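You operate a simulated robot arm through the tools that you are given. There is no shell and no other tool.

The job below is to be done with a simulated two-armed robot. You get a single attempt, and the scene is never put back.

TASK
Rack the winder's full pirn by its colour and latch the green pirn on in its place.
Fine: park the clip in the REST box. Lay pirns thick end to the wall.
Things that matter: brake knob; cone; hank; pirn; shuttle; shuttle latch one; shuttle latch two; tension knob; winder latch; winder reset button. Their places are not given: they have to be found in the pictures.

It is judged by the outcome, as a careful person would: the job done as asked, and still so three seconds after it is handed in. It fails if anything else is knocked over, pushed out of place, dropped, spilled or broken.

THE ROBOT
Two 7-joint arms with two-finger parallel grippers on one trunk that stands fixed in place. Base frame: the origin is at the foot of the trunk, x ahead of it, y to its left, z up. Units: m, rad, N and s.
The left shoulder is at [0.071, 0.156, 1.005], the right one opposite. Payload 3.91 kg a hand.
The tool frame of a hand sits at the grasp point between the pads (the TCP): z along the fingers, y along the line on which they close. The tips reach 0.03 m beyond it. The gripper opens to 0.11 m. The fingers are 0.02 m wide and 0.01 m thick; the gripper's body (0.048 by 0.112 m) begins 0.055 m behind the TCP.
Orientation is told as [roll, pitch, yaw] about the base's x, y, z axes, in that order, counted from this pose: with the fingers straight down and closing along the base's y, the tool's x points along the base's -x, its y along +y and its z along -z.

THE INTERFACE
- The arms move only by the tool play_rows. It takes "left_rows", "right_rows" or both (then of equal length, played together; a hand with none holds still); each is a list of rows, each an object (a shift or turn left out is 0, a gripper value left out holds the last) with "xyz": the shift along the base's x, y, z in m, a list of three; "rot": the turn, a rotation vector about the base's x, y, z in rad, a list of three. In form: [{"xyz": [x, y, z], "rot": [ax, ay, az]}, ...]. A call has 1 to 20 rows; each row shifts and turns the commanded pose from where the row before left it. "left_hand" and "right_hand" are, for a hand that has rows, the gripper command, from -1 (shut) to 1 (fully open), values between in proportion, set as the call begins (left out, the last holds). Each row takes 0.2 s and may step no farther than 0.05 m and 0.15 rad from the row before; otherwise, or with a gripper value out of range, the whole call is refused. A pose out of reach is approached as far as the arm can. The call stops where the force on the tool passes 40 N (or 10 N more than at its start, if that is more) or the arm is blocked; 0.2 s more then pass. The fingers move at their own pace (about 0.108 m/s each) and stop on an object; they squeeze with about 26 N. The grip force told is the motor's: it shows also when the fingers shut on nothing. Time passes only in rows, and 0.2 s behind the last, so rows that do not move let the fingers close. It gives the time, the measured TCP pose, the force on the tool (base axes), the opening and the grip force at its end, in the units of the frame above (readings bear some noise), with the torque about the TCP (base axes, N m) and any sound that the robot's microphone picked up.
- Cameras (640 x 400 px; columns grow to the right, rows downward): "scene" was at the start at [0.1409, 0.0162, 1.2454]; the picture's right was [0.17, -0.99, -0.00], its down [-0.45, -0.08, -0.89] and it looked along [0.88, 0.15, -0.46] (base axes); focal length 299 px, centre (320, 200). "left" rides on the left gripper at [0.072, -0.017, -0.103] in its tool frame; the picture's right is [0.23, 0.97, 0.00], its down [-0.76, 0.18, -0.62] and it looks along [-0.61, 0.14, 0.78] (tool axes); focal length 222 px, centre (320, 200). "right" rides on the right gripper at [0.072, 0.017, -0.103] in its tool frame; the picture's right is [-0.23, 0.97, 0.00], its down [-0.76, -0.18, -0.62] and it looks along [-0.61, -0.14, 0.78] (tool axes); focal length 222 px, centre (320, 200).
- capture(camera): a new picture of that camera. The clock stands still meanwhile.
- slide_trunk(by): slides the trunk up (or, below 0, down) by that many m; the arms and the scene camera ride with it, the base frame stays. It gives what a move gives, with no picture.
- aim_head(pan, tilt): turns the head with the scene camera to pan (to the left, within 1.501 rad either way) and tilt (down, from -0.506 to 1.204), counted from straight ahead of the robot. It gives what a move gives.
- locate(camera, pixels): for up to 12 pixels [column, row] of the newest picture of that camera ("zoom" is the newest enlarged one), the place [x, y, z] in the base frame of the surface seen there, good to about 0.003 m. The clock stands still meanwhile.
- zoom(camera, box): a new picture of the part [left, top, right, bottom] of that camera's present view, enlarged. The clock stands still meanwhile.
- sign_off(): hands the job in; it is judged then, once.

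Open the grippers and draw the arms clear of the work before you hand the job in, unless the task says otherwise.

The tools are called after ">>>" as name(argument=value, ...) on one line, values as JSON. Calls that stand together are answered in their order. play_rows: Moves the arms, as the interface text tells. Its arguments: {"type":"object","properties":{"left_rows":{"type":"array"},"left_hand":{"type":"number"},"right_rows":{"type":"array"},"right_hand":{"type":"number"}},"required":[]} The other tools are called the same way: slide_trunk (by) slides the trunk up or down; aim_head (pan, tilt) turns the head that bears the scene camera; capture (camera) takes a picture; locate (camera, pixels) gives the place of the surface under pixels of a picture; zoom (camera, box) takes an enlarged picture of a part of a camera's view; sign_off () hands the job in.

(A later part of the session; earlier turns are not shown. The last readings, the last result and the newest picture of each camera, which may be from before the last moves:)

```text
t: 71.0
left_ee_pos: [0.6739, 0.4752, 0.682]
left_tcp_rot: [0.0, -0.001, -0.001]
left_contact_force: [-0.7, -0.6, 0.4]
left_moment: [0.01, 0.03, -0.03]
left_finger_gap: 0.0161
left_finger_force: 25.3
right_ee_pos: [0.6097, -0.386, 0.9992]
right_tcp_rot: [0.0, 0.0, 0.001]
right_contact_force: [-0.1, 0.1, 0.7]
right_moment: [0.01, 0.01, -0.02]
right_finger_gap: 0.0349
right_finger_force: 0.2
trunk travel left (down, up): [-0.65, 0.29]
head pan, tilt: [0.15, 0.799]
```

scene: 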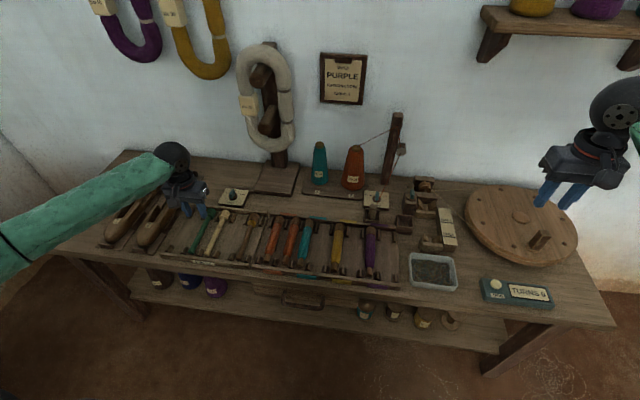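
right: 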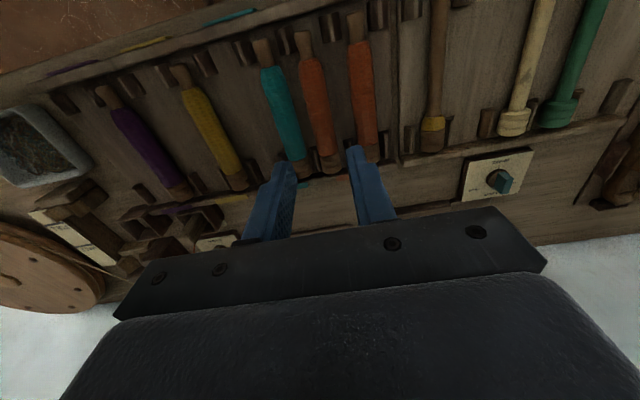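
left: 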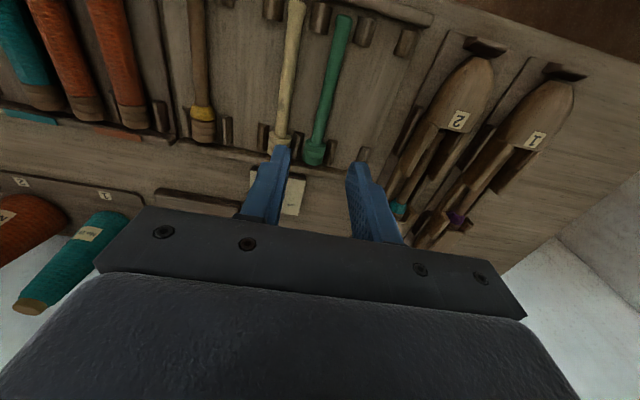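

Held (gap 0.016). I lift it clear of the tray and look.

>>> play_rows(left_rows=[{"xyz": [0, 0, 0.005]}, {"xyz": [0, 0, 0.015]}, {"xyz": [0, 0, 0.03]}, {"xyz": [0, 0, 0.04]}, {"xyz": [0, 0, 0.04]}, {"xyz": [0, 0, 0.03]}, {}])

>>> capture(camera="left")

>>> zoom(camera="scene", box=[120, 130, 280, 260])

```text
t: 72.5
left_ee_pos: [0.6727, 0.4759, 0.8422]
left_tcp_rot: [0.0, 0.001, 0.001]
left_contact_force: [0.5, -1.2, -0.8]
left_moment: [0.01, 0.0, 0.02]
left_finger_gap: 0.0162
left_finger_force: 26.2
right_ee_pos: [0.609, -0.3861, 0.999]
right_tcp_rot: [0.001, 0.0, 0.001]
right_contact_force: [-0.1, -0.7, 0.0]
right_moment: [-0.03, -0.04, -0.02]
right_finger_gap: 0.0352
right_finger_force: 0.0
trunk travel left (down, up): [-0.65, 0.29]
head pan, tilt: [0.15, 0.799]
```

```text
taken
```

left: 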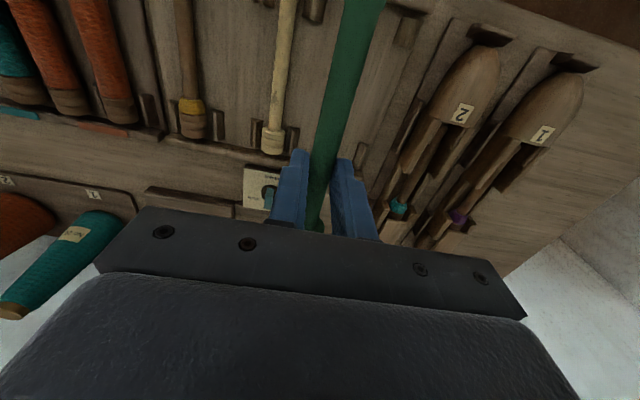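

```text
3.08 times, centred on (200, 195) of scene
```

zoom: 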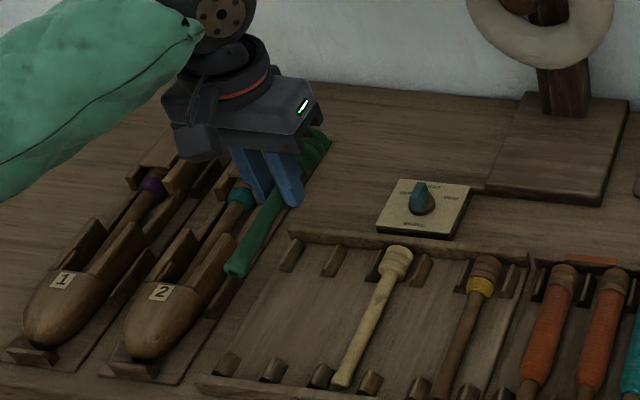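

The green pirn is held level. I move the right arm further out of the way and raise the left hand before crossing.

>>> play_rows(right_rows=[{"xyz": [-0.015, -0.027, 0.01]}, {"xyz": [-0.015, -0.027, 0.01]}, {"xyz": [-0.015, -0.027, 0.01]}, {"xyz": [-0.015, -0.027, 0.01]}, {"xyz": [-0.015, -0.027, 0.01]}, {"xyz": [-0.015, -0.027, 0.01]}], left_rows=[{"xyz": [0, -0.01, 0.02]}, {"xyz": [0, -0.02, 0.02]}, {"xyz": [0, -0.03, 0.02]}, {"xyz": [0, -0.03, 0.02]}, {"xyz": [0, -0.03, 0.02]}, {"xyz": [0, -0.03, 0.01]}])

>>> play_rows(left_rows=[{"xyz": [0, -0.035, 0]}, {"xyz": [0, -0.04, 0]}, {"xyz": [0, -0.04, 0]}, {"xyz": [0, -0.04, 0]}, {"xyz": [0, -0.04, 0]}, {"xyz": [0, -0.04, 0]}, {"xyz": [0, -0.03, 0]}, {}])

>>> capture(camera="scene")

```text
t: 74.0
left_ee_pos: [0.6727, 0.3264, 0.9525]
left_tcp_rot: [0.002, 0.0, 0.002]
left_contact_force: [-0.7, 0.3, -0.8]
left_moment: [-0.05, 0.0, -0.01]
left_finger_gap: 0.0162
left_finger_force: 26.0
right_ee_pos: [0.5185, -0.547, 1.059]
right_tcp_rot: [0.002, 0.001, 0.003]
right_contact_force: [0.2, 0.5, 0.0]
right_moment: [-0.04, 0.03, -0.01]
right_finger_gap: 0.0355
right_finger_force: 0.0
trunk travel left (down, up): [-0.65, 0.29]
head pan, tilt: [0.15, 0.799]
```

```text
t: 75.8
left_ee_pos: [0.6737, 0.0613, 0.951]
left_tcp_rot: [0.001, -0.002, 0.001]
left_contact_force: [-0.5, 0.1, 0.5]
left_moment: [-0.01, 0.05, -0.02]
left_finger_gap: 0.016
left_finger_force: 26.4
right_ee_pos: [0.5189, -0.5469, 1.06]
right_tcp_rot: [0.0, -0.002, 0.002]
right_contact_force: [0.3, 1.1, 0.6]
right_moment: [-0.01, -0.01, 0.03]
right_finger_gap: 0.0353
right_finger_force: 0.1
trunk travel left (down, up): [-0.65, 0.29]
head pan, tilt: [0.15, 0.799]
```

```text
taken
```

scene: 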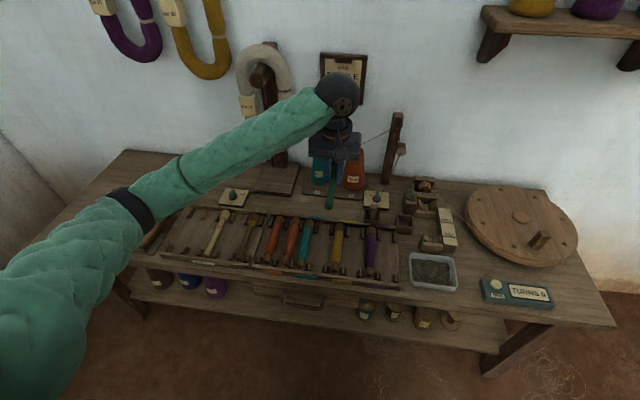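

Crossing works. I check the elbow height, then lower the trunk 0.1 m to give the left arm more reach.

>>> locate(camera="scene", pixels=[[135, 195], [180, 170], [125, 225], [80, 260], [250, 130]])

>>> slide_trunk(by=-0.1)

>>> capture(camera="scene")

```text
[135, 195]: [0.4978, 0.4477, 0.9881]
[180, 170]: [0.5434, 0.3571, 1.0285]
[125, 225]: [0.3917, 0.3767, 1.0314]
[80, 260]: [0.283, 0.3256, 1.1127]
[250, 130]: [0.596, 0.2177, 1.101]
```

```text
t: 77.1
left_ee_pos: [0.6726, 0.0616, 0.8508]
left_tcp_rot: [0.0, -0.001, 0.0]
left_contact_force: [-0.8, 0.2, -0.3]
left_moment: [-0.05, 0.01, -0.01]
left_finger_gap: 0.0159
left_finger_force: 25.8
right_ee_pos: [0.5184, -0.5467, 0.9574]
right_tcp_rot: [-0.001, 0.001, 0.001]
right_contact_force: [0.6, -0.3, 0.9]
right_moment: [0.03, -0.04, 0.03]
right_finger_gap: 0.0352
right_finger_force: 0.1
trunk travel left (down, up): [-0.55, 0.39]
head pan, tilt: [0.15, 0.799]
```

```text
taken
```

scene: 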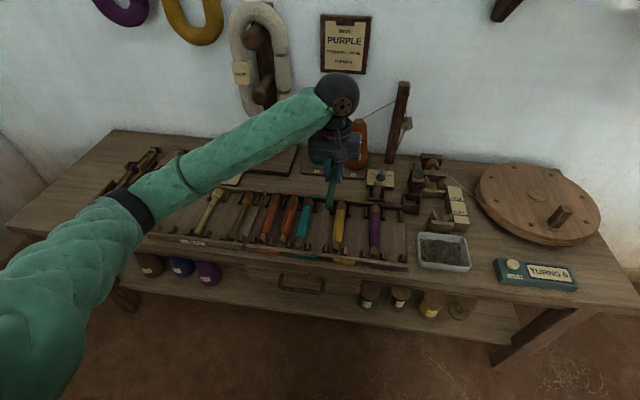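

Clear. I carry the green pirn on to y≈−0.2385, in front of the winder, at z≈0.85.

>>> play_rows(left_rows=[{"xyz": [0, -0.03, 0]}, {"xyz": [0, -0.04, 0]}, {"xyz": [0, -0.04, 0]}, {"xyz": [0, -0.04, 0]}, {"xyz": [0, -0.04, 0]}, {"xyz": [0, -0.04, 0]}, {"xyz": [0, -0.04, 0]}, {"xyz": [0, -0.03, 0]}, {}])

>>> aim_head(pan=-0.1, tilt=0.7)

>>> capture(camera="scene")

>>> capture(camera="left")

```text
t: 79.1
left_ee_pos: [0.6732, -0.2383, 0.8509]
left_tcp_rot: [-0.001, -0.001, -0.001]
left_contact_force: [-0.6, 0.7, -0.9]
left_moment: [-0.05, 0.02, 0.01]
left_finger_gap: 0.0161
left_finger_force: 25.4
right_ee_pos: [0.5175, -0.5479, 0.9584]
right_tcp_rot: [0.002, 0.0, 0.001]
right_contact_force: [-0.3, 1.4, 0.0]
right_moment: [0.0, 0.0, -0.03]
right_finger_gap: 0.035
right_finger_force: 0.1
trunk travel left (down, up): [-0.55, 0.39]
head pan, tilt: [0.15, 0.799]
```

```text
t: 79.8
left_ee_pos: [0.6731, -0.2395, 0.8508]
left_tcp_rot: [0.0, 0.001, -0.001]
left_contact_force: [-0.2, 0.0, -0.2]
left_moment: [0.01, 0.01, 0.03]
left_finger_gap: 0.0161
left_finger_force: 25.7
right_ee_pos: [0.5183, -0.5478, 0.9593]
right_tcp_rot: [-0.001, 0.0, 0.002]
right_contact_force: [0.2, 0.4, 0.1]
right_moment: [0.0, -0.01, 0.0]
right_finger_gap: 0.0351
right_finger_force: 0.0
trunk travel left (down, up): [-0.55, 0.39]
head pan, tilt: [-0.099, 0.7]
```

```text
taken
```

scene: 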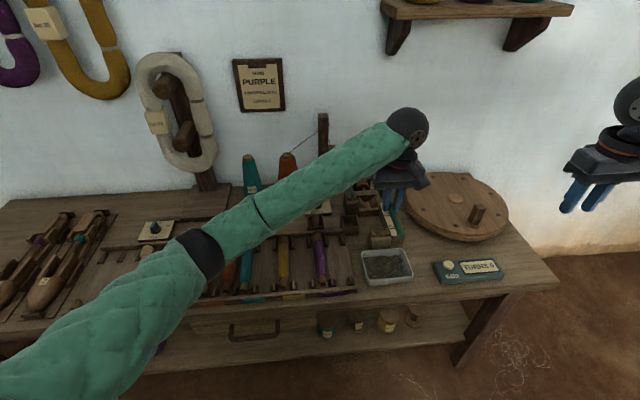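

```text
taken
```

left: 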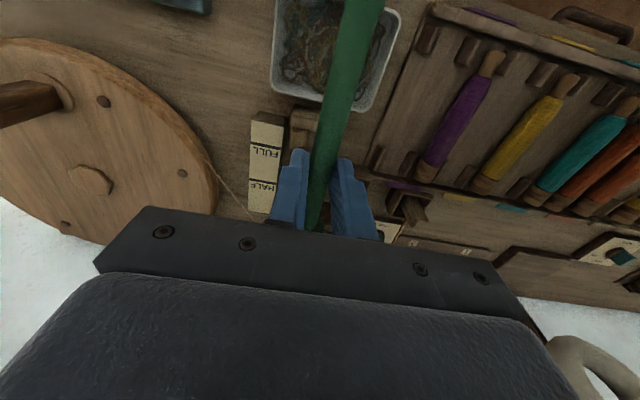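

I check the left elbow/forearm heights here before moving forward.

>>> locate(camera="scene", pixels=[[200, 245], [205, 275], [260, 205], [330, 165], [385, 135], [150, 290], [235, 235]])

>>> play_rows(left_rows=[{"xyz": [0.025, 0, 0]}, {"xyz": [0.03, 0, 0]}, {"xyz": [0.03, 0, 0]}, {"xyz": [0.03, 0.0005, 0]}, {"xyz": [0.0175, 0.0005, 0]}, {}])

>>> capture(camera="scene")

>>> capture(camera="left")

```text
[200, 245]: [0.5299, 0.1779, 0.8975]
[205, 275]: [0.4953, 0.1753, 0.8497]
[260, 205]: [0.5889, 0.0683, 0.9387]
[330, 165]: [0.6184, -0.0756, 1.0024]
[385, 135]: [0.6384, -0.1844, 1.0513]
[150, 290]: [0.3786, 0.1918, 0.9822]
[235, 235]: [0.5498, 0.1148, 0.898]
```

```text
t: 81.2
left_ee_pos: [0.8068, -0.2382, 0.8509]
left_tcp_rot: [-0.001, 0.001, 0.0]
left_contact_force: [-0.6, -0.2, -0.6]
left_moment: [0.01, -0.01, -0.02]
left_finger_gap: 0.0163
left_finger_force: 26.1
right_ee_pos: [0.5182, -0.548, 0.9582]
right_tcp_rot: [0.0, 0.001, 0.0]
right_contact_force: [-0.1, -0.8, 0.8]
right_moment: [-0.01, -0.01, 0.02]
right_finger_gap: 0.0352
right_finger_force: 0.1
trunk travel left (down, up): [-0.55, 0.39]
head pan, tilt: [-0.099, 0.7]
```

```text
taken
```

scene: 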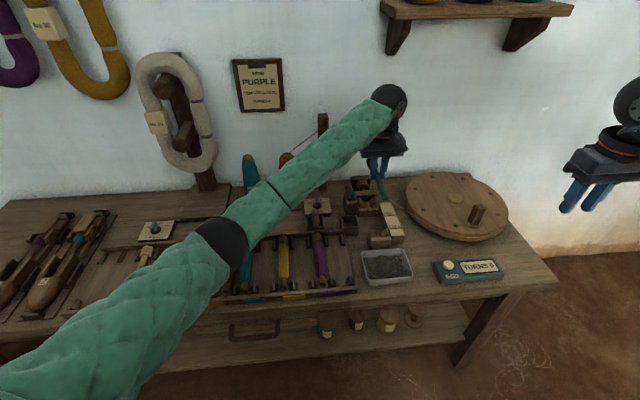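

```text
taken
```

left: 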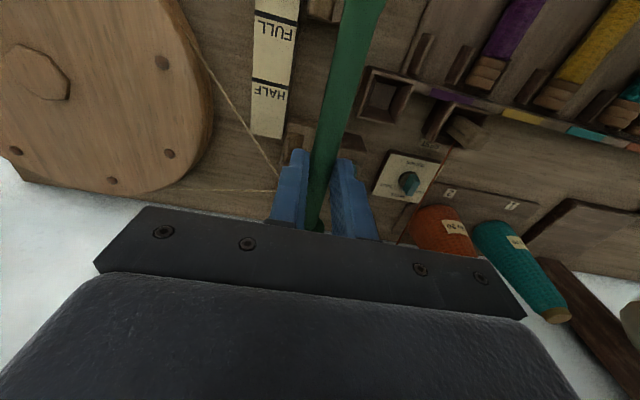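

Reached. I lower to z≈0.77 and measure the held pirn's tip against the front cradle.

>>> play_rows(left_rows=[{"xyz": [0, 0, -0.03]}, {"xyz": [0, 0, -0.03]}, {"xyz": [0, 0, -0.02]}, {}])

>>> zoom(camera="scene", box=[330, 150, 430, 260])

>>> zoom(camera="left", box=[240, 0, 420, 200])

```text
t: 82.2
left_ee_pos: [0.8055, -0.2386, 0.7714]
left_tcp_rot: [0.001, 0.0, 0.0]
left_contact_force: [0.2, -0.3, 0.3]
left_moment: [-0.03, 0.02, -0.01]
left_finger_gap: 0.0163
left_finger_force: 25.9
right_ee_pos: [0.5188, -0.5474, 0.9584]
right_tcp_rot: [0.001, 0.001, 0.002]
right_contact_force: [-0.1, 0.3, 0.1]
right_moment: [0.02, -0.03, -0.04]
right_finger_gap: 0.0353
right_finger_force: 0.0
trunk travel left (down, up): [-0.55, 0.39]
head pan, tilt: [-0.099, 0.7]
```

```text
3.64 times, centred on (380, 205) of scene
```

zoom: 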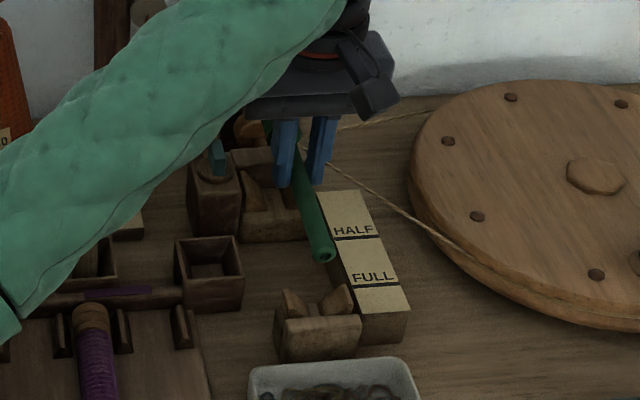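

```text
2.00 times, centred on (330, 100) of left
```

zoom: 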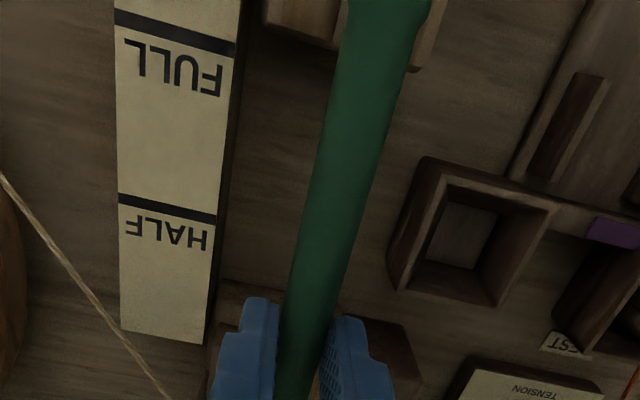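

>>> zoom(camera="scene", box=[385, 180, 445, 255])

>>> locate(camera="left", pixels=[[365, 8], [352, 40], [343, 70], [333, 110], [325, 140], [350, 70], [336, 70], [320, 170]])

>>> zoom(camera="scene", box=[355, 180, 445, 255])

>>> locate(camera="zoom", pixels=[[328, 210], [325, 235], [340, 235], [312, 235], [315, 170], [290, 300], [250, 300], [345, 290], [325, 220], [300, 330]])

```text
5.33 times, centred on (415, 218) of scene
```

zoom: 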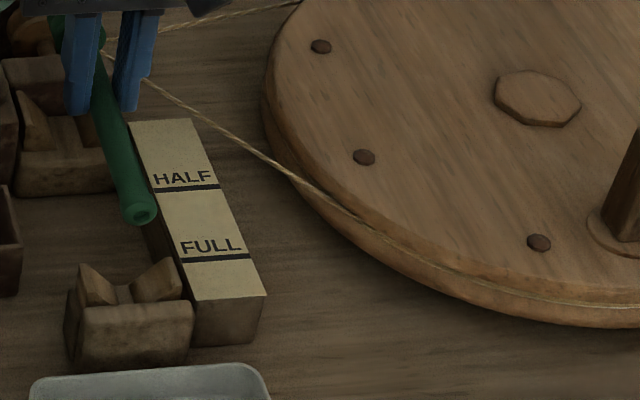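

```text
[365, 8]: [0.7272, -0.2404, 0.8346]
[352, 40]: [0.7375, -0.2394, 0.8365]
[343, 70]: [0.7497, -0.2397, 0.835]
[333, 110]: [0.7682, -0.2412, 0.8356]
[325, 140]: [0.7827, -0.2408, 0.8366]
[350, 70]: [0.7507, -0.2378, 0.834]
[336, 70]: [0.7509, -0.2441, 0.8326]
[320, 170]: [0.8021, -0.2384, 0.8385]
```

```text
5.33 times, centred on (400, 218) of scene
```

zoom: 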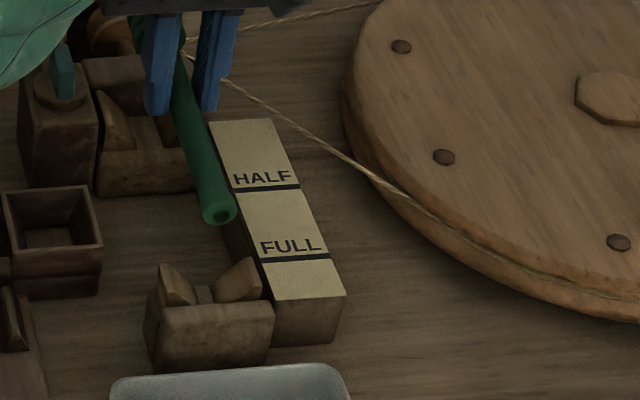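

```text
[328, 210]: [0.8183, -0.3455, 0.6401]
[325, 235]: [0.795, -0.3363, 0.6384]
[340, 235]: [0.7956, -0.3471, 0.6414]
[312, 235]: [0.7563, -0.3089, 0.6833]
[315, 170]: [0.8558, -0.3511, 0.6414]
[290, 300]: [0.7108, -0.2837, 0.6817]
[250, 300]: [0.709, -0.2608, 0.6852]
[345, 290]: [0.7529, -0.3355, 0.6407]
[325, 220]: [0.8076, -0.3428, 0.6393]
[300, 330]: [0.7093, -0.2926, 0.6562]
```

I read off the green tip (220,213) and the front cradle in this enlarged scene view.

>>> locate(camera="zoom", pixels=[[218, 212], [205, 210], [233, 210], [218, 200], [215, 185], [205, 150], [185, 283], [240, 278], [205, 292], [215, 312], [170, 318], [260, 312]])

```text
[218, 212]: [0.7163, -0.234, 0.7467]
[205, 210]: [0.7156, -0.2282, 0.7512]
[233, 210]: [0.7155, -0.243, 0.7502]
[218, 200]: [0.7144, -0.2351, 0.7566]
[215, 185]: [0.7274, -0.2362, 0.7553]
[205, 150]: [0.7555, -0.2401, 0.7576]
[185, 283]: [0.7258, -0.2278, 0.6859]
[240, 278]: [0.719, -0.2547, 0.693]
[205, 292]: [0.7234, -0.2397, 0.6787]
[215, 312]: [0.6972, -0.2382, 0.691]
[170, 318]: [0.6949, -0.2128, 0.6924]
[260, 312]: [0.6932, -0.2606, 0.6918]
```

Tip end at x≈0.7145, y≈−0.2355. I nudge −1.5 mm in x and −1 mm in y and lower to about 1.5 cm above seating.

>>> play_rows(left_rows=[{"xyz": [-0.0015, -0.001, -0.02]}, {"xyz": [0, 0, -0.02]}, {"xyz": [0, 0, -0.006]}, {}])

>>> zoom(camera="scene", box=[340, 170, 430, 255])

>>> capture(camera="left")

```text
t: 83.2
left_ee_pos: [0.8052, -0.2385, 0.7242]
left_tcp_rot: [0.0, -0.001, 0.0]
left_contact_force: [0.2, -0.1, 0.3]
left_moment: [0.01, 0.01, 0.0]
left_finger_gap: 0.0161
left_finger_force: 25.6
right_ee_pos: [0.5189, -0.5472, 0.9591]
right_tcp_rot: [0.0, -0.001, 0.002]
right_contact_force: [0.3, 0.6, -0.5]
right_moment: [-0.02, 0.02, -0.01]
right_finger_gap: 0.035
right_finger_force: 0.0
trunk travel left (down, up): [-0.55, 0.39]
head pan, tilt: [-0.099, 0.7]
```

```text
4.71 times, centred on (385, 212) of scene
```

zoom: 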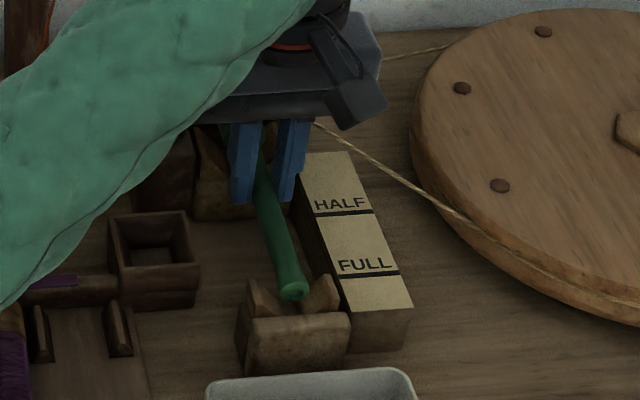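

```text
taken
```

left: 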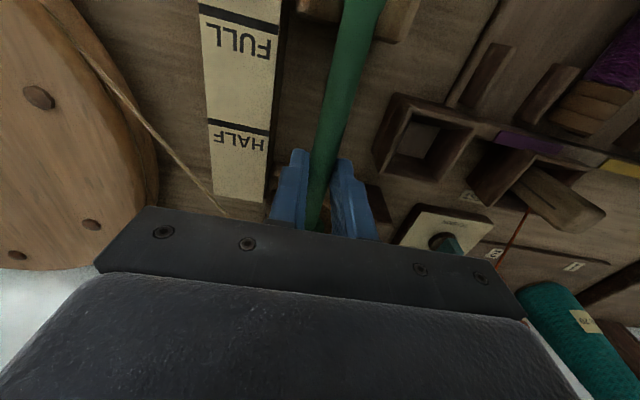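

The tip is right over the front V. I check the forearm/elbow clearance over the rack before the last centimetres.

>>> capture(camera="scene")

>>> locate(camera="scene", pixels=[[215, 240], [235, 265], [230, 290], [290, 200], [300, 230], [340, 200], [260, 260], [180, 330]])

>>> zoom(camera="scene", box=[375, 215, 425, 255])

>>> locate(camera="zoom", pixels=[[255, 150], [230, 160], [280, 160], [255, 175], [200, 120], [160, 190], [330, 180], [250, 240], [270, 130], [240, 100]])

```text
taken
```

scene: 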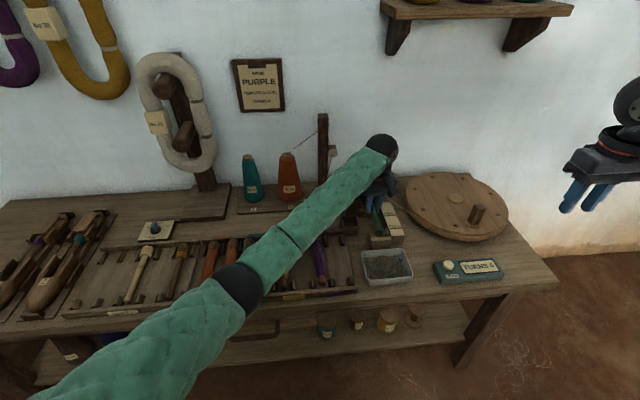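

```text
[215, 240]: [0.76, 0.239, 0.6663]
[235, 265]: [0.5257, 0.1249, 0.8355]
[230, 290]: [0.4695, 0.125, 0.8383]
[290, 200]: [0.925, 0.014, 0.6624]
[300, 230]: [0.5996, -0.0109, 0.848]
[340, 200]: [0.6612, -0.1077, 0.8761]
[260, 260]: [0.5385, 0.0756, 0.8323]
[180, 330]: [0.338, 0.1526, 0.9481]
```

```text
10.00 times, centred on (400, 235) of scene
```

zoom: 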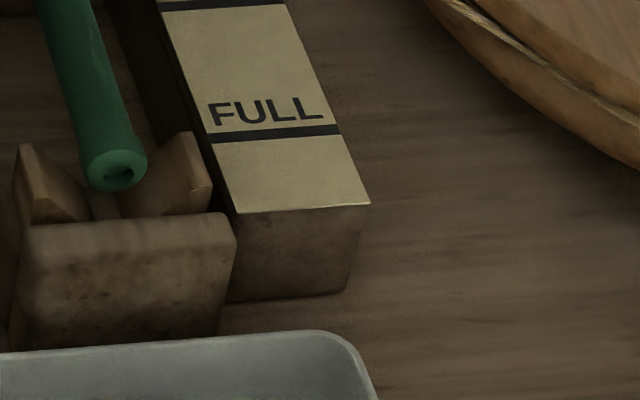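

```text
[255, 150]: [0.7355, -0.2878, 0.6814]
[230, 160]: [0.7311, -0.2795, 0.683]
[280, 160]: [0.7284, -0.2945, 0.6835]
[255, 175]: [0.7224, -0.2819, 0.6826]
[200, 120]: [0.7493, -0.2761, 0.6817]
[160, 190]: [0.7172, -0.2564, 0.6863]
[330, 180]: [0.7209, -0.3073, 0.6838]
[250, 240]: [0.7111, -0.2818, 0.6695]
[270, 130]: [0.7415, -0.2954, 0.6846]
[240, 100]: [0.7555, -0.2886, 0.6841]
```

Elbow top is at z≈0.835 over the rack front, clear. Now the tip against the front V and plate.

>>> locate(camera="zoom", pixels=[[115, 155], [88, 165], [143, 165], [115, 172], [110, 140], [130, 220], [130, 228], [105, 205], [30, 160], [190, 145], [95, 100], [70, 40]])

```text
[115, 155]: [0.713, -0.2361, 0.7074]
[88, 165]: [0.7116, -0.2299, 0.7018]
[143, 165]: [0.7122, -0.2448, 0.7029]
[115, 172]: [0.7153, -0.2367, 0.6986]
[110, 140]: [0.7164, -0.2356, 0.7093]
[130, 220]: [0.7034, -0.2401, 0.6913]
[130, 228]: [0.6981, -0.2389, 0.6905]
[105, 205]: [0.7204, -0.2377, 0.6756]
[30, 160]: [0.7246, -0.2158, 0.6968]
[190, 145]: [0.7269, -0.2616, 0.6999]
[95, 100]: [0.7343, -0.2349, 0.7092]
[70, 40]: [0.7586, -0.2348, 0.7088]
```

Tip x 0.7125, y≈−0.2373; V centre ≈ −0.2387. I shift −1 mm in y and lower gently towards contact.

>>> play_rows(left_rows=[{"xyz": [0, -0.001, -0.006]}, {"xyz": [0, 0, -0.005]}, {}])

>>> play_rows(left_rows=[{"xyz": [0, 0, -0.0015]}, {"xyz": [0, 0, -0.0015]}, {}])

```text
t: 84.0
left_ee_pos: [0.8049, -0.24, 0.7152]
left_tcp_rot: [0.001, 0.001, -0.001]
left_contact_force: [0.2, 0.5, -0.2]
left_moment: [0.0, 0.0, 0.0]
left_finger_gap: 0.0161
left_finger_force: 26.0
right_ee_pos: [0.5175, -0.5471, 0.9583]
right_tcp_rot: [-0.001, -0.001, 0.002]
right_contact_force: [0.0, 0.5, 0.2]
right_moment: [0.02, -0.02, -0.01]
right_finger_gap: 0.0352
right_finger_force: 0.2
trunk travel left (down, up): [-0.55, 0.39]
head pan, tilt: [-0.099, 0.7]
```

```text
t: 84.8
left_ee_pos: [0.8039, -0.2391, 0.7116]
left_tcp_rot: [-0.001, -0.001, 0.001]
left_contact_force: [0.0, -0.6, 0.4]
left_moment: [-0.01, -0.02, 0.0]
left_finger_gap: 0.0161
left_finger_force: 26.0
right_ee_pos: [0.5195, -0.5475, 0.9587]
right_tcp_rot: [0.0, 0.0, 0.0]
right_contact_force: [0.2, -0.9, 0.1]
right_moment: [0.01, -0.02, 0.04]
right_finger_gap: 0.0352
right_finger_force: 0.0
trunk travel left (down, up): [-0.55, 0.39]
head pan, tilt: [-0.099, 0.7]
```

No contact yet at z 0.7116; I continue in 1.5 mm steps.

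>>> play_rows(left_rows=[{"xyz": [0, 0, -0.0015]}, {"xyz": [0, 0, -0.0015]}, {}])

>>> zoom(camera="scene", box=[355, 185, 425, 250])

```text
t: 85.7
left_ee_pos: [0.805, -0.2402, 0.7095]
left_tcp_rot: [0.001, 0.001, 0.0]
left_contact_force: [3.3, -1.1, 7.2]
left_moment: [-0.03, 0.67, 0.02]
left_finger_gap: 0.0161
left_finger_force: 26.6
right_ee_pos: [0.5186, -0.5474, 0.96]
right_tcp_rot: [0.0, 0.0, 0.001]
right_contact_force: [0.7, 0.0, -0.9]
right_moment: [0.0, 0.01, 0.01]
right_finger_gap: 0.0352
right_finger_force: 0.1
trunk travel left (down, up): [-0.55, 0.39]
head pan, tilt: [-0.099, 0.7]
```

```text
6.15 times, centred on (390, 218) of scene
```

zoom: 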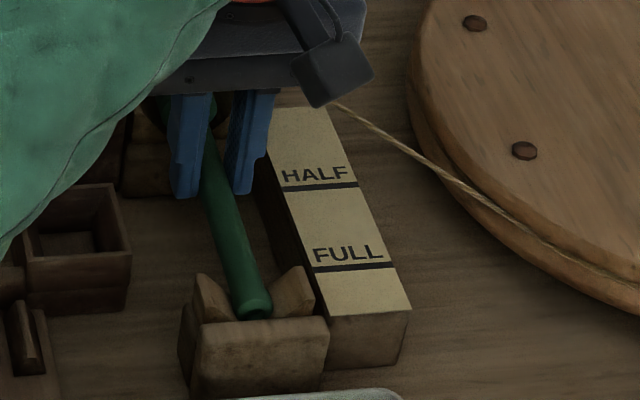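

The tip has seated in the front V (7 N at the tip side). I tilt the head end down slightly (0.02 rad) while lowering 2 mm so that both ends seat.

>>> play_rows(left_rows=[{"xyz": [0, 0, -0.001], "rot": [0, 0.01, 0]}, {"xyz": [0, 0, -0.001], "rot": [0, 0.01, 0]}, {}])

```text
t: 86.5
left_ee_pos: [0.805, -0.2398, 0.7061]
left_tcp_rot: [0.0, 0.02, 0.0]
left_contact_force: [5.1, -1.2, 7.5]
left_moment: [0.03, 0.51, 0.03]
left_finger_gap: 0.0161
left_finger_force: 26.2
right_ee_pos: [0.5171, -0.5474, 0.9592]
right_tcp_rot: [-0.001, 0.001, 0.003]
right_contact_force: [0.6, 0.0, -0.1]
right_moment: [-0.01, 0.0, -0.02]
right_finger_gap: 0.0351
right_finger_force: 0.1
trunk travel left (down, up): [-0.55, 0.39]
head pan, tilt: [-0.099, 0.7]
```

Still only the tip bears. I repeat the small tilt once more.

>>> play_rows(left_rows=[{"xyz": [0.0005, 0, -0.001], "rot": [0, 0.01, 0]}, {"xyz": [0.0005, 0, -0.001], "rot": [0, 0.01, 0]}, {}])

>>> zoom(camera="scene", box=[340, 170, 410, 250])

>>> zoom(camera="left", box=[240, 0, 420, 220])

```text
t: 87.2
left_ee_pos: [0.8045, -0.2403, 0.706]
left_tcp_rot: [0.001, 0.04, 0.0]
left_contact_force: [-0.5, -0.2, 12.7]
left_moment: [0.03, -0.26, 0.01]
left_finger_gap: 0.0161
left_finger_force: 26.1
right_ee_pos: [0.5178, -0.5476, 0.9607]
right_tcp_rot: [0.001, 0.001, 0.001]
right_contact_force: [0.9, 0.6, -1.6]
right_moment: [0.02, 0.01, 0.03]
right_finger_gap: 0.0352
right_finger_force: 0.0
trunk travel left (down, up): [-0.55, 0.39]
head pan, tilt: [-0.099, 0.7]
```

```text
5.00 times, centred on (375, 210) of scene
```

zoom: 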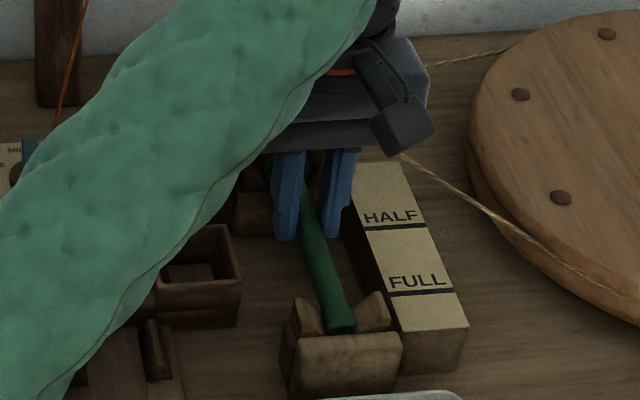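

```text
1.82 times, centred on (330, 110) of left
```

zoom: 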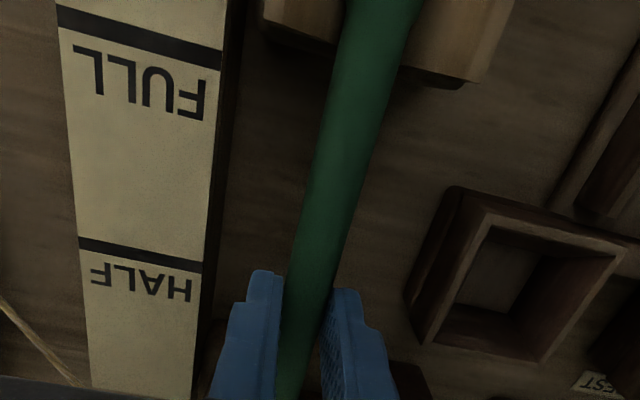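

Both ends bear now (12.7 N, moment balanced). I open the left gripper narrowly and check before rising.

>>> play_rows(left_rows=[{}, {}], left_hand=-0.4)

>>> play_rows(left_rows=[{"xyz": [0, 0, 0.01]}, {"xyz": [0, 0, 0.02]}, {"xyz": [0, 0, 0.03]}, {"xyz": [0, 0, 0.03], "rot": [0, -0.02, 0]}, {"xyz": [0, 0, 0.03], "rot": [0, -0.02, 0]}, {}])

>>> capture(camera="left")

>>> zoom(camera="scene", box=[340, 170, 410, 250])

```text
t: 87.8
left_ee_pos: [0.8054, -0.2399, 0.7046]
left_tcp_rot: [0.001, 0.04, -0.001]
left_contact_force: [-0.1, 0.8, 0.5]
left_moment: [0.03, 0.0, -0.01]
left_finger_gap: 0.0331
left_finger_force: 0.2
right_ee_pos: [0.519, -0.5459, 0.9584]
right_tcp_rot: [0.0, 0.0, 0.002]
right_contact_force: [-0.1, -0.2, -0.2]
right_moment: [-0.01, 0.02, -0.01]
right_finger_gap: 0.0352
right_finger_force: 0.0
trunk travel left (down, up): [-0.55, 0.39]
head pan, tilt: [-0.099, 0.7]
```

```text
t: 89.2
left_ee_pos: [0.8056, -0.2392, 0.8253]
left_tcp_rot: [0.002, 0.0, 0.0]
left_contact_force: [0.5, -0.1, 0.2]
left_moment: [-0.01, 0.01, -0.01]
left_finger_gap: 0.0331
left_finger_force: 0.1
right_ee_pos: [0.5195, -0.548, 0.9599]
right_tcp_rot: [0.001, 0.001, 0.001]
right_contact_force: [0.7, 0.0, -0.7]
right_moment: [0.01, 0.0, 0.0]
right_finger_gap: 0.035
right_finger_force: 0.1
trunk travel left (down, up): [-0.55, 0.39]
head pan, tilt: [-0.099, 0.7]
```

```text
taken
```

left: 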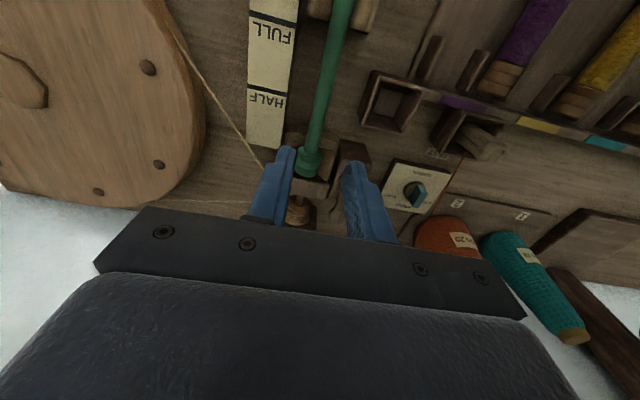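

```text
5.00 times, centred on (375, 210) of scene
```

zoom: 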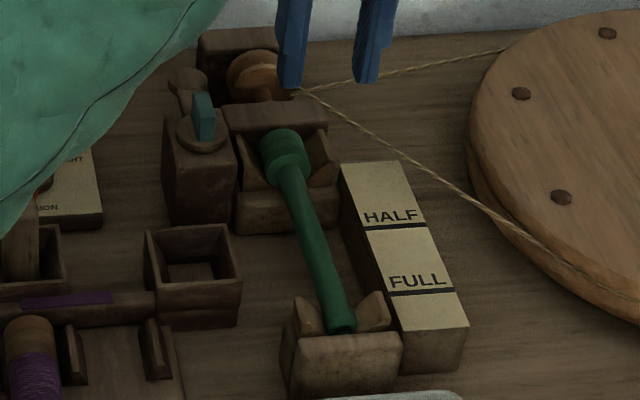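

The green pirn sits in the winder cradle. I verify its seating by measuring it.

>>> locate(camera="zoom", pixels=[[282, 135], [285, 160], [300, 200], [320, 260], [340, 315], [340, 328], [262, 150], [305, 145], [250, 105], [330, 322], [352, 322], [285, 125]])

>>> locate(camera="left", pixels=[[310, 158], [308, 168], [307, 174], [298, 165], [320, 165], [325, 110], [340, 30], [344, 10], [312, 185]])

```text
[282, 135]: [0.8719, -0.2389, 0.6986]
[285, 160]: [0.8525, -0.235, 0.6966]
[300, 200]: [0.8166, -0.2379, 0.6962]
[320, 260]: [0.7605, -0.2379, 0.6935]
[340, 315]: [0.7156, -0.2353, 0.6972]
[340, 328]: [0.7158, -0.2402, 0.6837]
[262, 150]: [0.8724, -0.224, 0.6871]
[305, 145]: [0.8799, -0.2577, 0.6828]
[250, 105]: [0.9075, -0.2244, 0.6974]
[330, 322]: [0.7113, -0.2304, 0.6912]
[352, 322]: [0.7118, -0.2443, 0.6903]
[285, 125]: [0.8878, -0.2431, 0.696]
```

```text
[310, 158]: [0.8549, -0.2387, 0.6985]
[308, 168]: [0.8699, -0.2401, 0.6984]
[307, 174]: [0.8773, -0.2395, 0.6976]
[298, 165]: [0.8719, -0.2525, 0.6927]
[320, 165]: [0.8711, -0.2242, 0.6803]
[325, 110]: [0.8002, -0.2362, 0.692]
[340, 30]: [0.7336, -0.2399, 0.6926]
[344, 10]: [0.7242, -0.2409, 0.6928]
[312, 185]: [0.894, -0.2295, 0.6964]
```

Head top z 0.6985, tip x 0.712 — the same seating as the old pirn. I draw the left arm back and away to its own side.

>>> play_rows(left_rows=[{"xyz": [-0.02, 0, 0.03]}, {"xyz": [-0.03, 0, 0.03]}, {"xyz": [-0.035, 0, 0.02]}, {"xyz": [-0.035, 0.01, 0.01]}, {"xyz": [-0.02, 0.04, 0]}, {"xyz": [0, 0.045, 0]}, {"xyz": [0, 0.045, 0]}, {"xyz": [0, 0.045, 0]}, {"xyz": [0, 0.045, 0]}, {"xyz": [0, 0.045, 0]}, {"xyz": [0, 0.045, 0]}, {"xyz": [0, 0.045, 0]}, {"xyz": [0, 0.045, 0]}, {"xyz": [0, 0.045, 0.01]}, {"xyz": [0, 0.045, 0.01]}, {"xyz": [0, 0.045, 0.01]}, {"xyz": [0, 0.045, 0.01]}, {}])

>>> capture(camera="scene")

```text
t: 93.0
left_ee_pos: [0.6664, 0.35, 0.9559]
left_tcp_rot: [0.0, -0.001, 0.0]
left_contact_force: [-0.8, 0.0, -0.2]
left_moment: [0.0, 0.02, -0.02]
left_finger_gap: 0.0331
left_finger_force: 0.1
right_ee_pos: [0.5182, -0.5474, 0.9588]
right_tcp_rot: [0.0, -0.001, 0.0]
right_contact_force: [-0.2, -0.2, -0.4]
right_moment: [0.05, 0.01, 0.01]
right_finger_gap: 0.035
right_finger_force: 0.0
trunk travel left (down, up): [-0.55, 0.39]
head pan, tilt: [-0.099, 0.7]
```

```text
taken
```

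scene: 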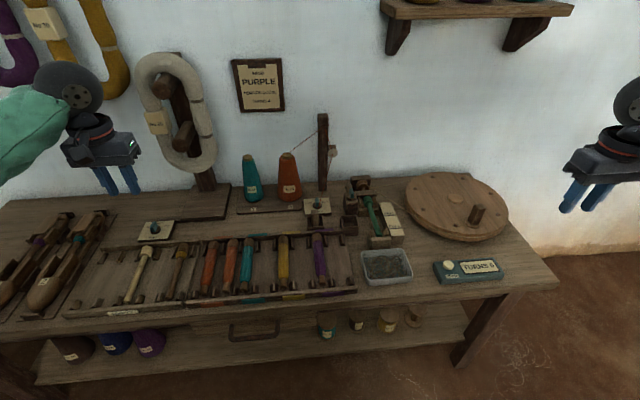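

The green pirn is in place and the latch still open. I bring the right hand back above the latch, turning to the same yaw (≈3.09) in which it released the tab, and raise the left hand a bit.

>>> play_rows(right_rows=[{"xyz": [0.0232, 0.0197, 0], "rot": [0, 0, 0.15]}, {"xyz": [0.0232, 0.0197, 0], "rot": [0, 0, 0.15]}, {"xyz": [0.0232, 0.0197, 0], "rot": [0, 0, 0.15]}, {"xyz": [0.0232, 0.0197, 0], "rot": [0, 0, 0.15]}, {"xyz": [0.0232, 0.0197, 0], "rot": [0, 0, 0.15]}, {"xyz": [0.0232, 0.0197, 0], "rot": [0, 0, 0.15]}, {"xyz": [0.0232, 0.0197, 0], "rot": [0, 0, 0.15]}, {"xyz": [0.0232, 0.0197, 0], "rot": [0, 0, 0.15]}, {"xyz": [0.0232, 0.0197, 0], "rot": [0, 0, 0.15]}, {"xyz": [0.0232, 0.0197, 0], "rot": [0, 0, 0.15]}, {"xyz": [0.0103, 0.016, 0], "rot": [0, 0, 0.15]}, {"xyz": [0.0103, 0.016, 0], "rot": [0, 0, 0.15]}, {"xyz": [0.0103, 0.016, 0], "rot": [0, 0, 0.15]}, {"xyz": [0.0103, 0.016, 0], "rot": [0, 0, 0.15]}, {"xyz": [0.0103, 0.016, 0], "rot": [0, 0, 0.15]}, {"xyz": [0.0103, 0.016, 0], "rot": [0, 0, 0.15]}, {"xyz": [0.0103, 0.016, 0], "rot": [0, 0, 0.15]}, {"xyz": [0.0103, 0.016, 0], "rot": [0, 0, 0.15]}, {"xyz": [0.0103, 0.016, 0], "rot": [0, 0, 0.15]}, {"xyz": [0.0103, 0.018, 0], "rot": [0, 0, 0.15]}], left_rows=[{"xyz": [0, 0.005, 0.005]}, {"xyz": [0, 0.005, 0.005]}, {"xyz": [0, 0.005, 0.005]}, {"xyz": [0, 0.005, 0.005]}, {"xyz": [0, 0.005, 0.005]}, {"xyz": [0, 0.005, 0.005]}, {"xyz": [0, 0.005, 0.005]}, {"xyz": [0, 0.005, 0.005]}, {"xyz": [0, 0.005, 0.005]}, {"xyz": [0, 0.005, 0.005]}, {"xyz": [0, 0.005, 0.005]}, {"xyz": [0, 0.005, 0.005]}, {"xyz": [0, 0.005, 0.005]}, {"xyz": [0, 0.005, 0.005]}, {"xyz": [0, 0.005, 0.005]}, {"xyz": [0, 0.005, 0.005]}, {"xyz": [0, 0.005, 0.005]}, {"xyz": [0, 0.005, 0.005]}, {"xyz": [0, 0.005, 0.005]}, {"xyz": [0, 0.005, 0.005]}], right_hand=-0.4)

>>> capture(camera="scene")

```text
t: 97.2
left_ee_pos: [0.6658, 0.4512, 1.053]
left_tcp_rot: [0.001, -0.001, -0.001]
left_contact_force: [0.8, 0.5, 0.7]
left_moment: [-0.03, 0.0, -0.03]
left_finger_gap: 0.0329
left_finger_force: 0.1
right_ee_pos: [0.8534, -0.1881, 0.9594]
right_tcp_rot: [-0.001, 0.0, 3.003]
right_contact_force: [-0.7, 0.4, -0.2]
right_moment: [-0.03, -0.03, -0.01]
right_finger_gap: 0.0333
right_finger_force: 0.0
trunk travel left (down, up): [-0.55, 0.39]
head pan, tilt: [-0.099, 0.7]
```

```text
taken
```

scene: 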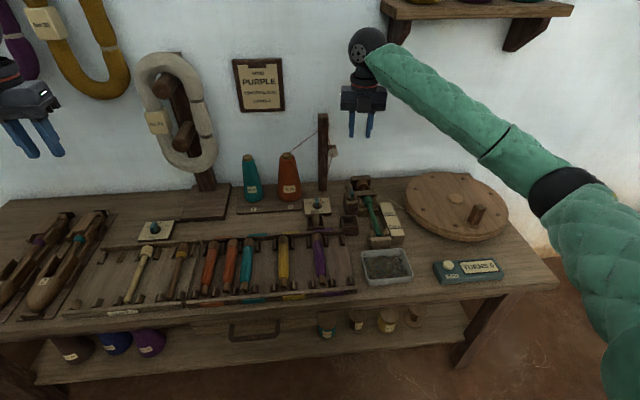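

At yaw 3.0 above the latch. I finish the turn to 3.09 and measure the tab from the wrist camera.

>>> play_rows(right_rows=[{"rot": [0, 0, 0.087], "xyz": [0, 0, -0.03]}, {"xyz": [0, 0, -0.04]}, {}])

>>> capture(camera="right")

>>> zoom(camera="right", box=[260, 0, 400, 130])

```text
t: 98.0
left_ee_pos: [0.6658, 0.4503, 1.054]
left_tcp_rot: [-0.001, 0.0, 0.0]
left_contact_force: [-0.5, 1.4, -0.2]
left_moment: [0.0, 0.02, -0.03]
left_finger_gap: 0.0332
left_finger_force: 0.0
right_ee_pos: [0.8542, -0.1875, 0.8884]
right_tcp_rot: [0.0, -0.002, 3.087]
right_contact_force: [-0.6, -0.2, -0.2]
right_moment: [-0.01, 0.02, -0.04]
right_finger_gap: 0.0332
right_finger_force: 0.0
trunk travel left (down, up): [-0.55, 0.39]
head pan, tilt: [-0.099, 0.7]
```

```text
taken
```

right: 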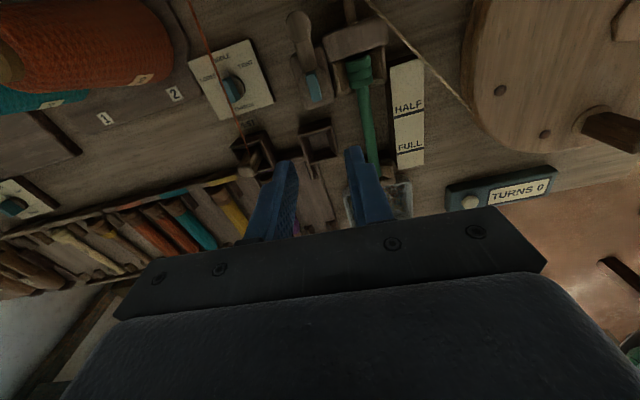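

```text
3.08 times, centred on (330, 65) of right
```

zoom: 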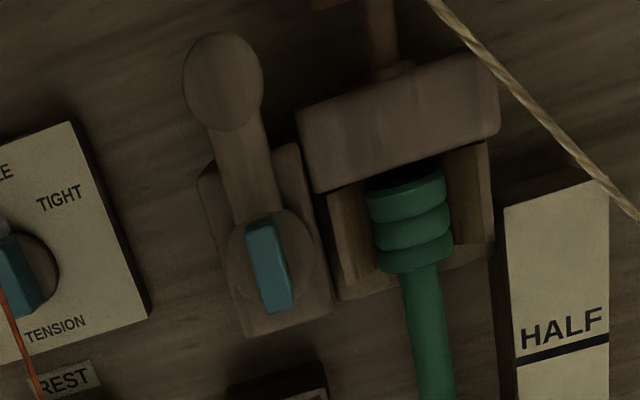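

>>> locate(camera="zoom", pixels=[[262, 235], [278, 300], [270, 268], [258, 260], [285, 262], [222, 80], [245, 170], [250, 220], [290, 290], [272, 230]])

```text
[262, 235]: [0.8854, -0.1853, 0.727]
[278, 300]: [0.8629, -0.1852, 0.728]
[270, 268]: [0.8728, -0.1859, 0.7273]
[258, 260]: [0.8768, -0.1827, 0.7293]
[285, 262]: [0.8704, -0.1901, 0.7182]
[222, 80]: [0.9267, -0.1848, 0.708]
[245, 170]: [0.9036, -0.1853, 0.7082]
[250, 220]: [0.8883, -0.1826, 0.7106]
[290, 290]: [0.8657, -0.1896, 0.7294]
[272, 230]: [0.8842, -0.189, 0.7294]
```

Tab centre ≈ (0.874, −0.1855), arm pointing straight to the wall. I move over the pivot and descend around the tab.

>>> play_rows(right_rows=[{"xyz": [0.0185, 0.002, -0.02]}, {"xyz": [0, 0, -0.03]}, {"xyz": [0, 0, -0.03]}, {"xyz": [0, 0, -0.03]}, {}])

>>> zoom(camera="right", box=[230, 60, 410, 210])

>>> zoom(camera="scene", box=[320, 120, 410, 220])

```text
t: 99.2
left_ee_pos: [0.6651, 0.4509, 1.055]
left_tcp_rot: [0.001, 0.0, -0.001]
left_contact_force: [-0.1, 0.4, -1.1]
left_moment: [0.0, -0.03, -0.01]
left_finger_gap: 0.0328
left_finger_force: 0.1
right_ee_pos: [0.8718, -0.1854, 0.7789]
right_tcp_rot: [0.0, 0.001, 3.087]
right_contact_force: [-0.1, 0.0, 0.6]
right_moment: [-0.01, -0.02, -0.03]
right_finger_gap: 0.0329
right_finger_force: 0.0
trunk travel left (down, up): [-0.55, 0.39]
head pan, tilt: [-0.099, 0.7]
```

```text
2.67 times, centred on (320, 135) of right
```

zoom: 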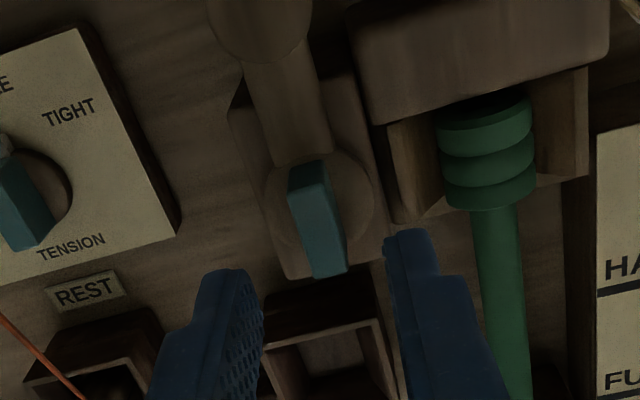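

```text
4.00 times, centred on (365, 170) of scene
```

zoom: 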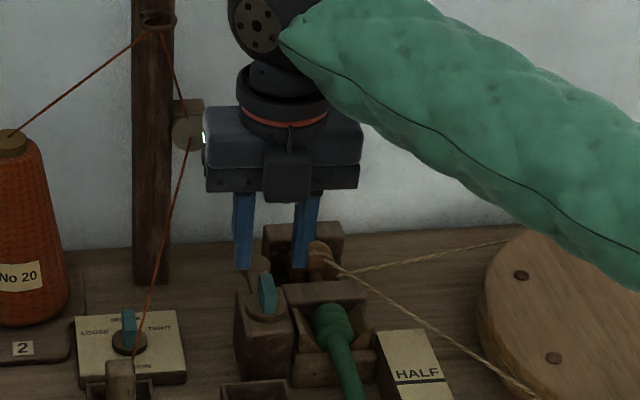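

The tab sits between the fingers. I descend to the tab, tips just above the disc, and close.

>>> play_rows(right_rows=[{"xyz": [0, 0, -0.02]}, {"xyz": [0, 0, -0.013]}, {}])

>>> play_rows(right_rows=[{}, {}, {}], right_hand=-1)

```text
t: 100.0
left_ee_pos: [0.666, 0.4508, 1.0536]
left_tcp_rot: [-0.001, -0.001, 0.0]
left_contact_force: [-1.4, 0.7, 0.3]
left_moment: [0.0, -0.03, -0.02]
left_finger_gap: 0.0329
left_finger_force: 0.2
right_ee_pos: [0.8711, -0.1841, 0.7455]
right_tcp_rot: [0.0, 0.0, 3.088]
right_contact_force: [0.3, 0.0, 0.2]
right_moment: [0.02, -0.01, 0.0]
right_finger_gap: 0.0331
right_finger_force: 0.2
trunk travel left (down, up): [-0.55, 0.39]
head pan, tilt: [-0.099, 0.7]
```

```text
t: 100.8
left_ee_pos: [0.6664, 0.4506, 1.0531]
left_tcp_rot: [0.0, 0.0, 0.001]
left_contact_force: [-0.7, -0.5, -0.5]
left_moment: [0.01, 0.04, 0.0]
left_finger_gap: 0.0329
left_finger_force: 0.1
right_ee_pos: [0.8733, -0.1845, 0.7466]
right_tcp_rot: [0.002, -0.002, 3.088]
right_contact_force: [-0.4, 0.3, -2.0]
right_moment: [0.05, -0.18, 0.01]
right_finger_gap: 0.0105
right_finger_force: 45.3
trunk travel left (down, up): [-0.55, 0.39]
head pan, tilt: [-0.099, 0.7]
```

Tab gripped (gap 0.0105) with no side force. I turn clockwise (negative) in small steps to swing the latch back over the pirn's head.

>>> play_rows(right_rows=[{"rot": [0, 0, -0.1]}, {"rot": [0, 0, -0.1]}, {"rot": [0, 0, -0.1]}, {}])

```text
t: 101.8
left_ee_pos: [0.6651, 0.4516, 1.0535]
left_tcp_rot: [-0.001, -0.001, -0.001]
left_contact_force: [0.6, -0.7, 0.5]
left_moment: [0.03, 0.01, 0.01]
left_finger_gap: 0.0331
left_finger_force: 0.1
right_ee_pos: [0.873, -0.1849, 0.7453]
right_tcp_rot: [0.002, 0.0, 2.785]
right_contact_force: [0.6, 9.4, -0.6]
right_moment: [0.19, -0.14, -0.01]
right_finger_gap: 0.0107
right_finger_force: 44.6
trunk travel left (down, up): [-0.55, 0.39]
head pan, tilt: [-0.099, 0.7]
```

>>> play_rows(right_rows=[{"xyz": [0, 0.0005, 0], "rot": [0, 0, -0.1]}, {"rot": [0, 0, -0.1]}, {"rot": [0, 0, -0.1]}, {}])

```text
t: 102.8
left_ee_pos: [0.6654, 0.4521, 1.0538]
left_tcp_rot: [0.002, 0.0, 0.0]
left_contact_force: [-0.2, 0.2, -0.1]
left_moment: [0.0, 0.01, -0.02]
left_finger_gap: 0.033
left_finger_force: 0.1
right_ee_pos: [0.8719, -0.184, 0.7464]
right_tcp_rot: [0.0, 0.0, 2.487]
right_contact_force: [2.6, 13.9, -2.1]
right_moment: [0.1, -0.44, 0.02]
right_finger_gap: 0.0107
right_finger_force: 45.0
trunk travel left (down, up): [-0.55, 0.39]
head pan, tilt: [-0.099, 0.7]
```

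The latch follows (moment ≈ 0); a side force of +14 N in y builds up, so I shift +1 mm in y and go on.

>>> play_rows(right_rows=[{"xyz": [0, 0.001, 0]}, {"rot": [0, 0, -0.1]}, {"rot": [0, 0, -0.1]}, {"rot": [0, 0, -0.1]}, {}])

>>> zoom(camera="right", box=[230, 30, 410, 200])

```text
t: 104.0
left_ee_pos: [0.6664, 0.4512, 1.0534]
left_tcp_rot: [0.0, -0.001, 0.0]
left_contact_force: [-0.1, 0.4, 0.1]
left_moment: [-0.04, -0.02, 0.01]
left_finger_gap: 0.0329
left_finger_force: 0.0
right_ee_pos: [0.8731, -0.1843, 0.7461]
right_tcp_rot: [0.0, 0.0, 2.185]
right_contact_force: [9.1, 9.0, 3.4]
right_moment: [0.76, 0.16, 0.03]
right_finger_gap: 0.0108
right_finger_force: 44.6
trunk travel left (down, up): [-0.55, 0.39]
head pan, tilt: [-0.099, 0.7]
```

```text
2.35 times, centred on (320, 115) of right
```

zoom: 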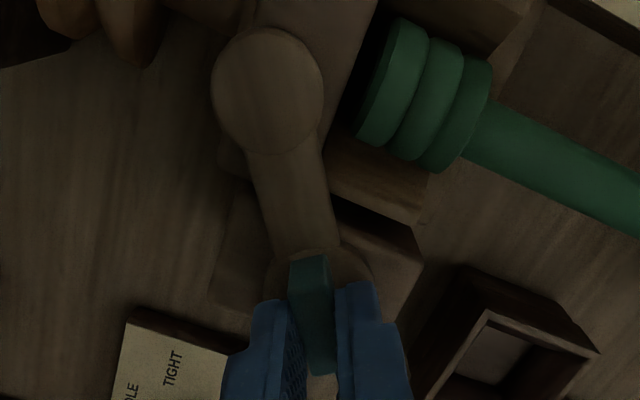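

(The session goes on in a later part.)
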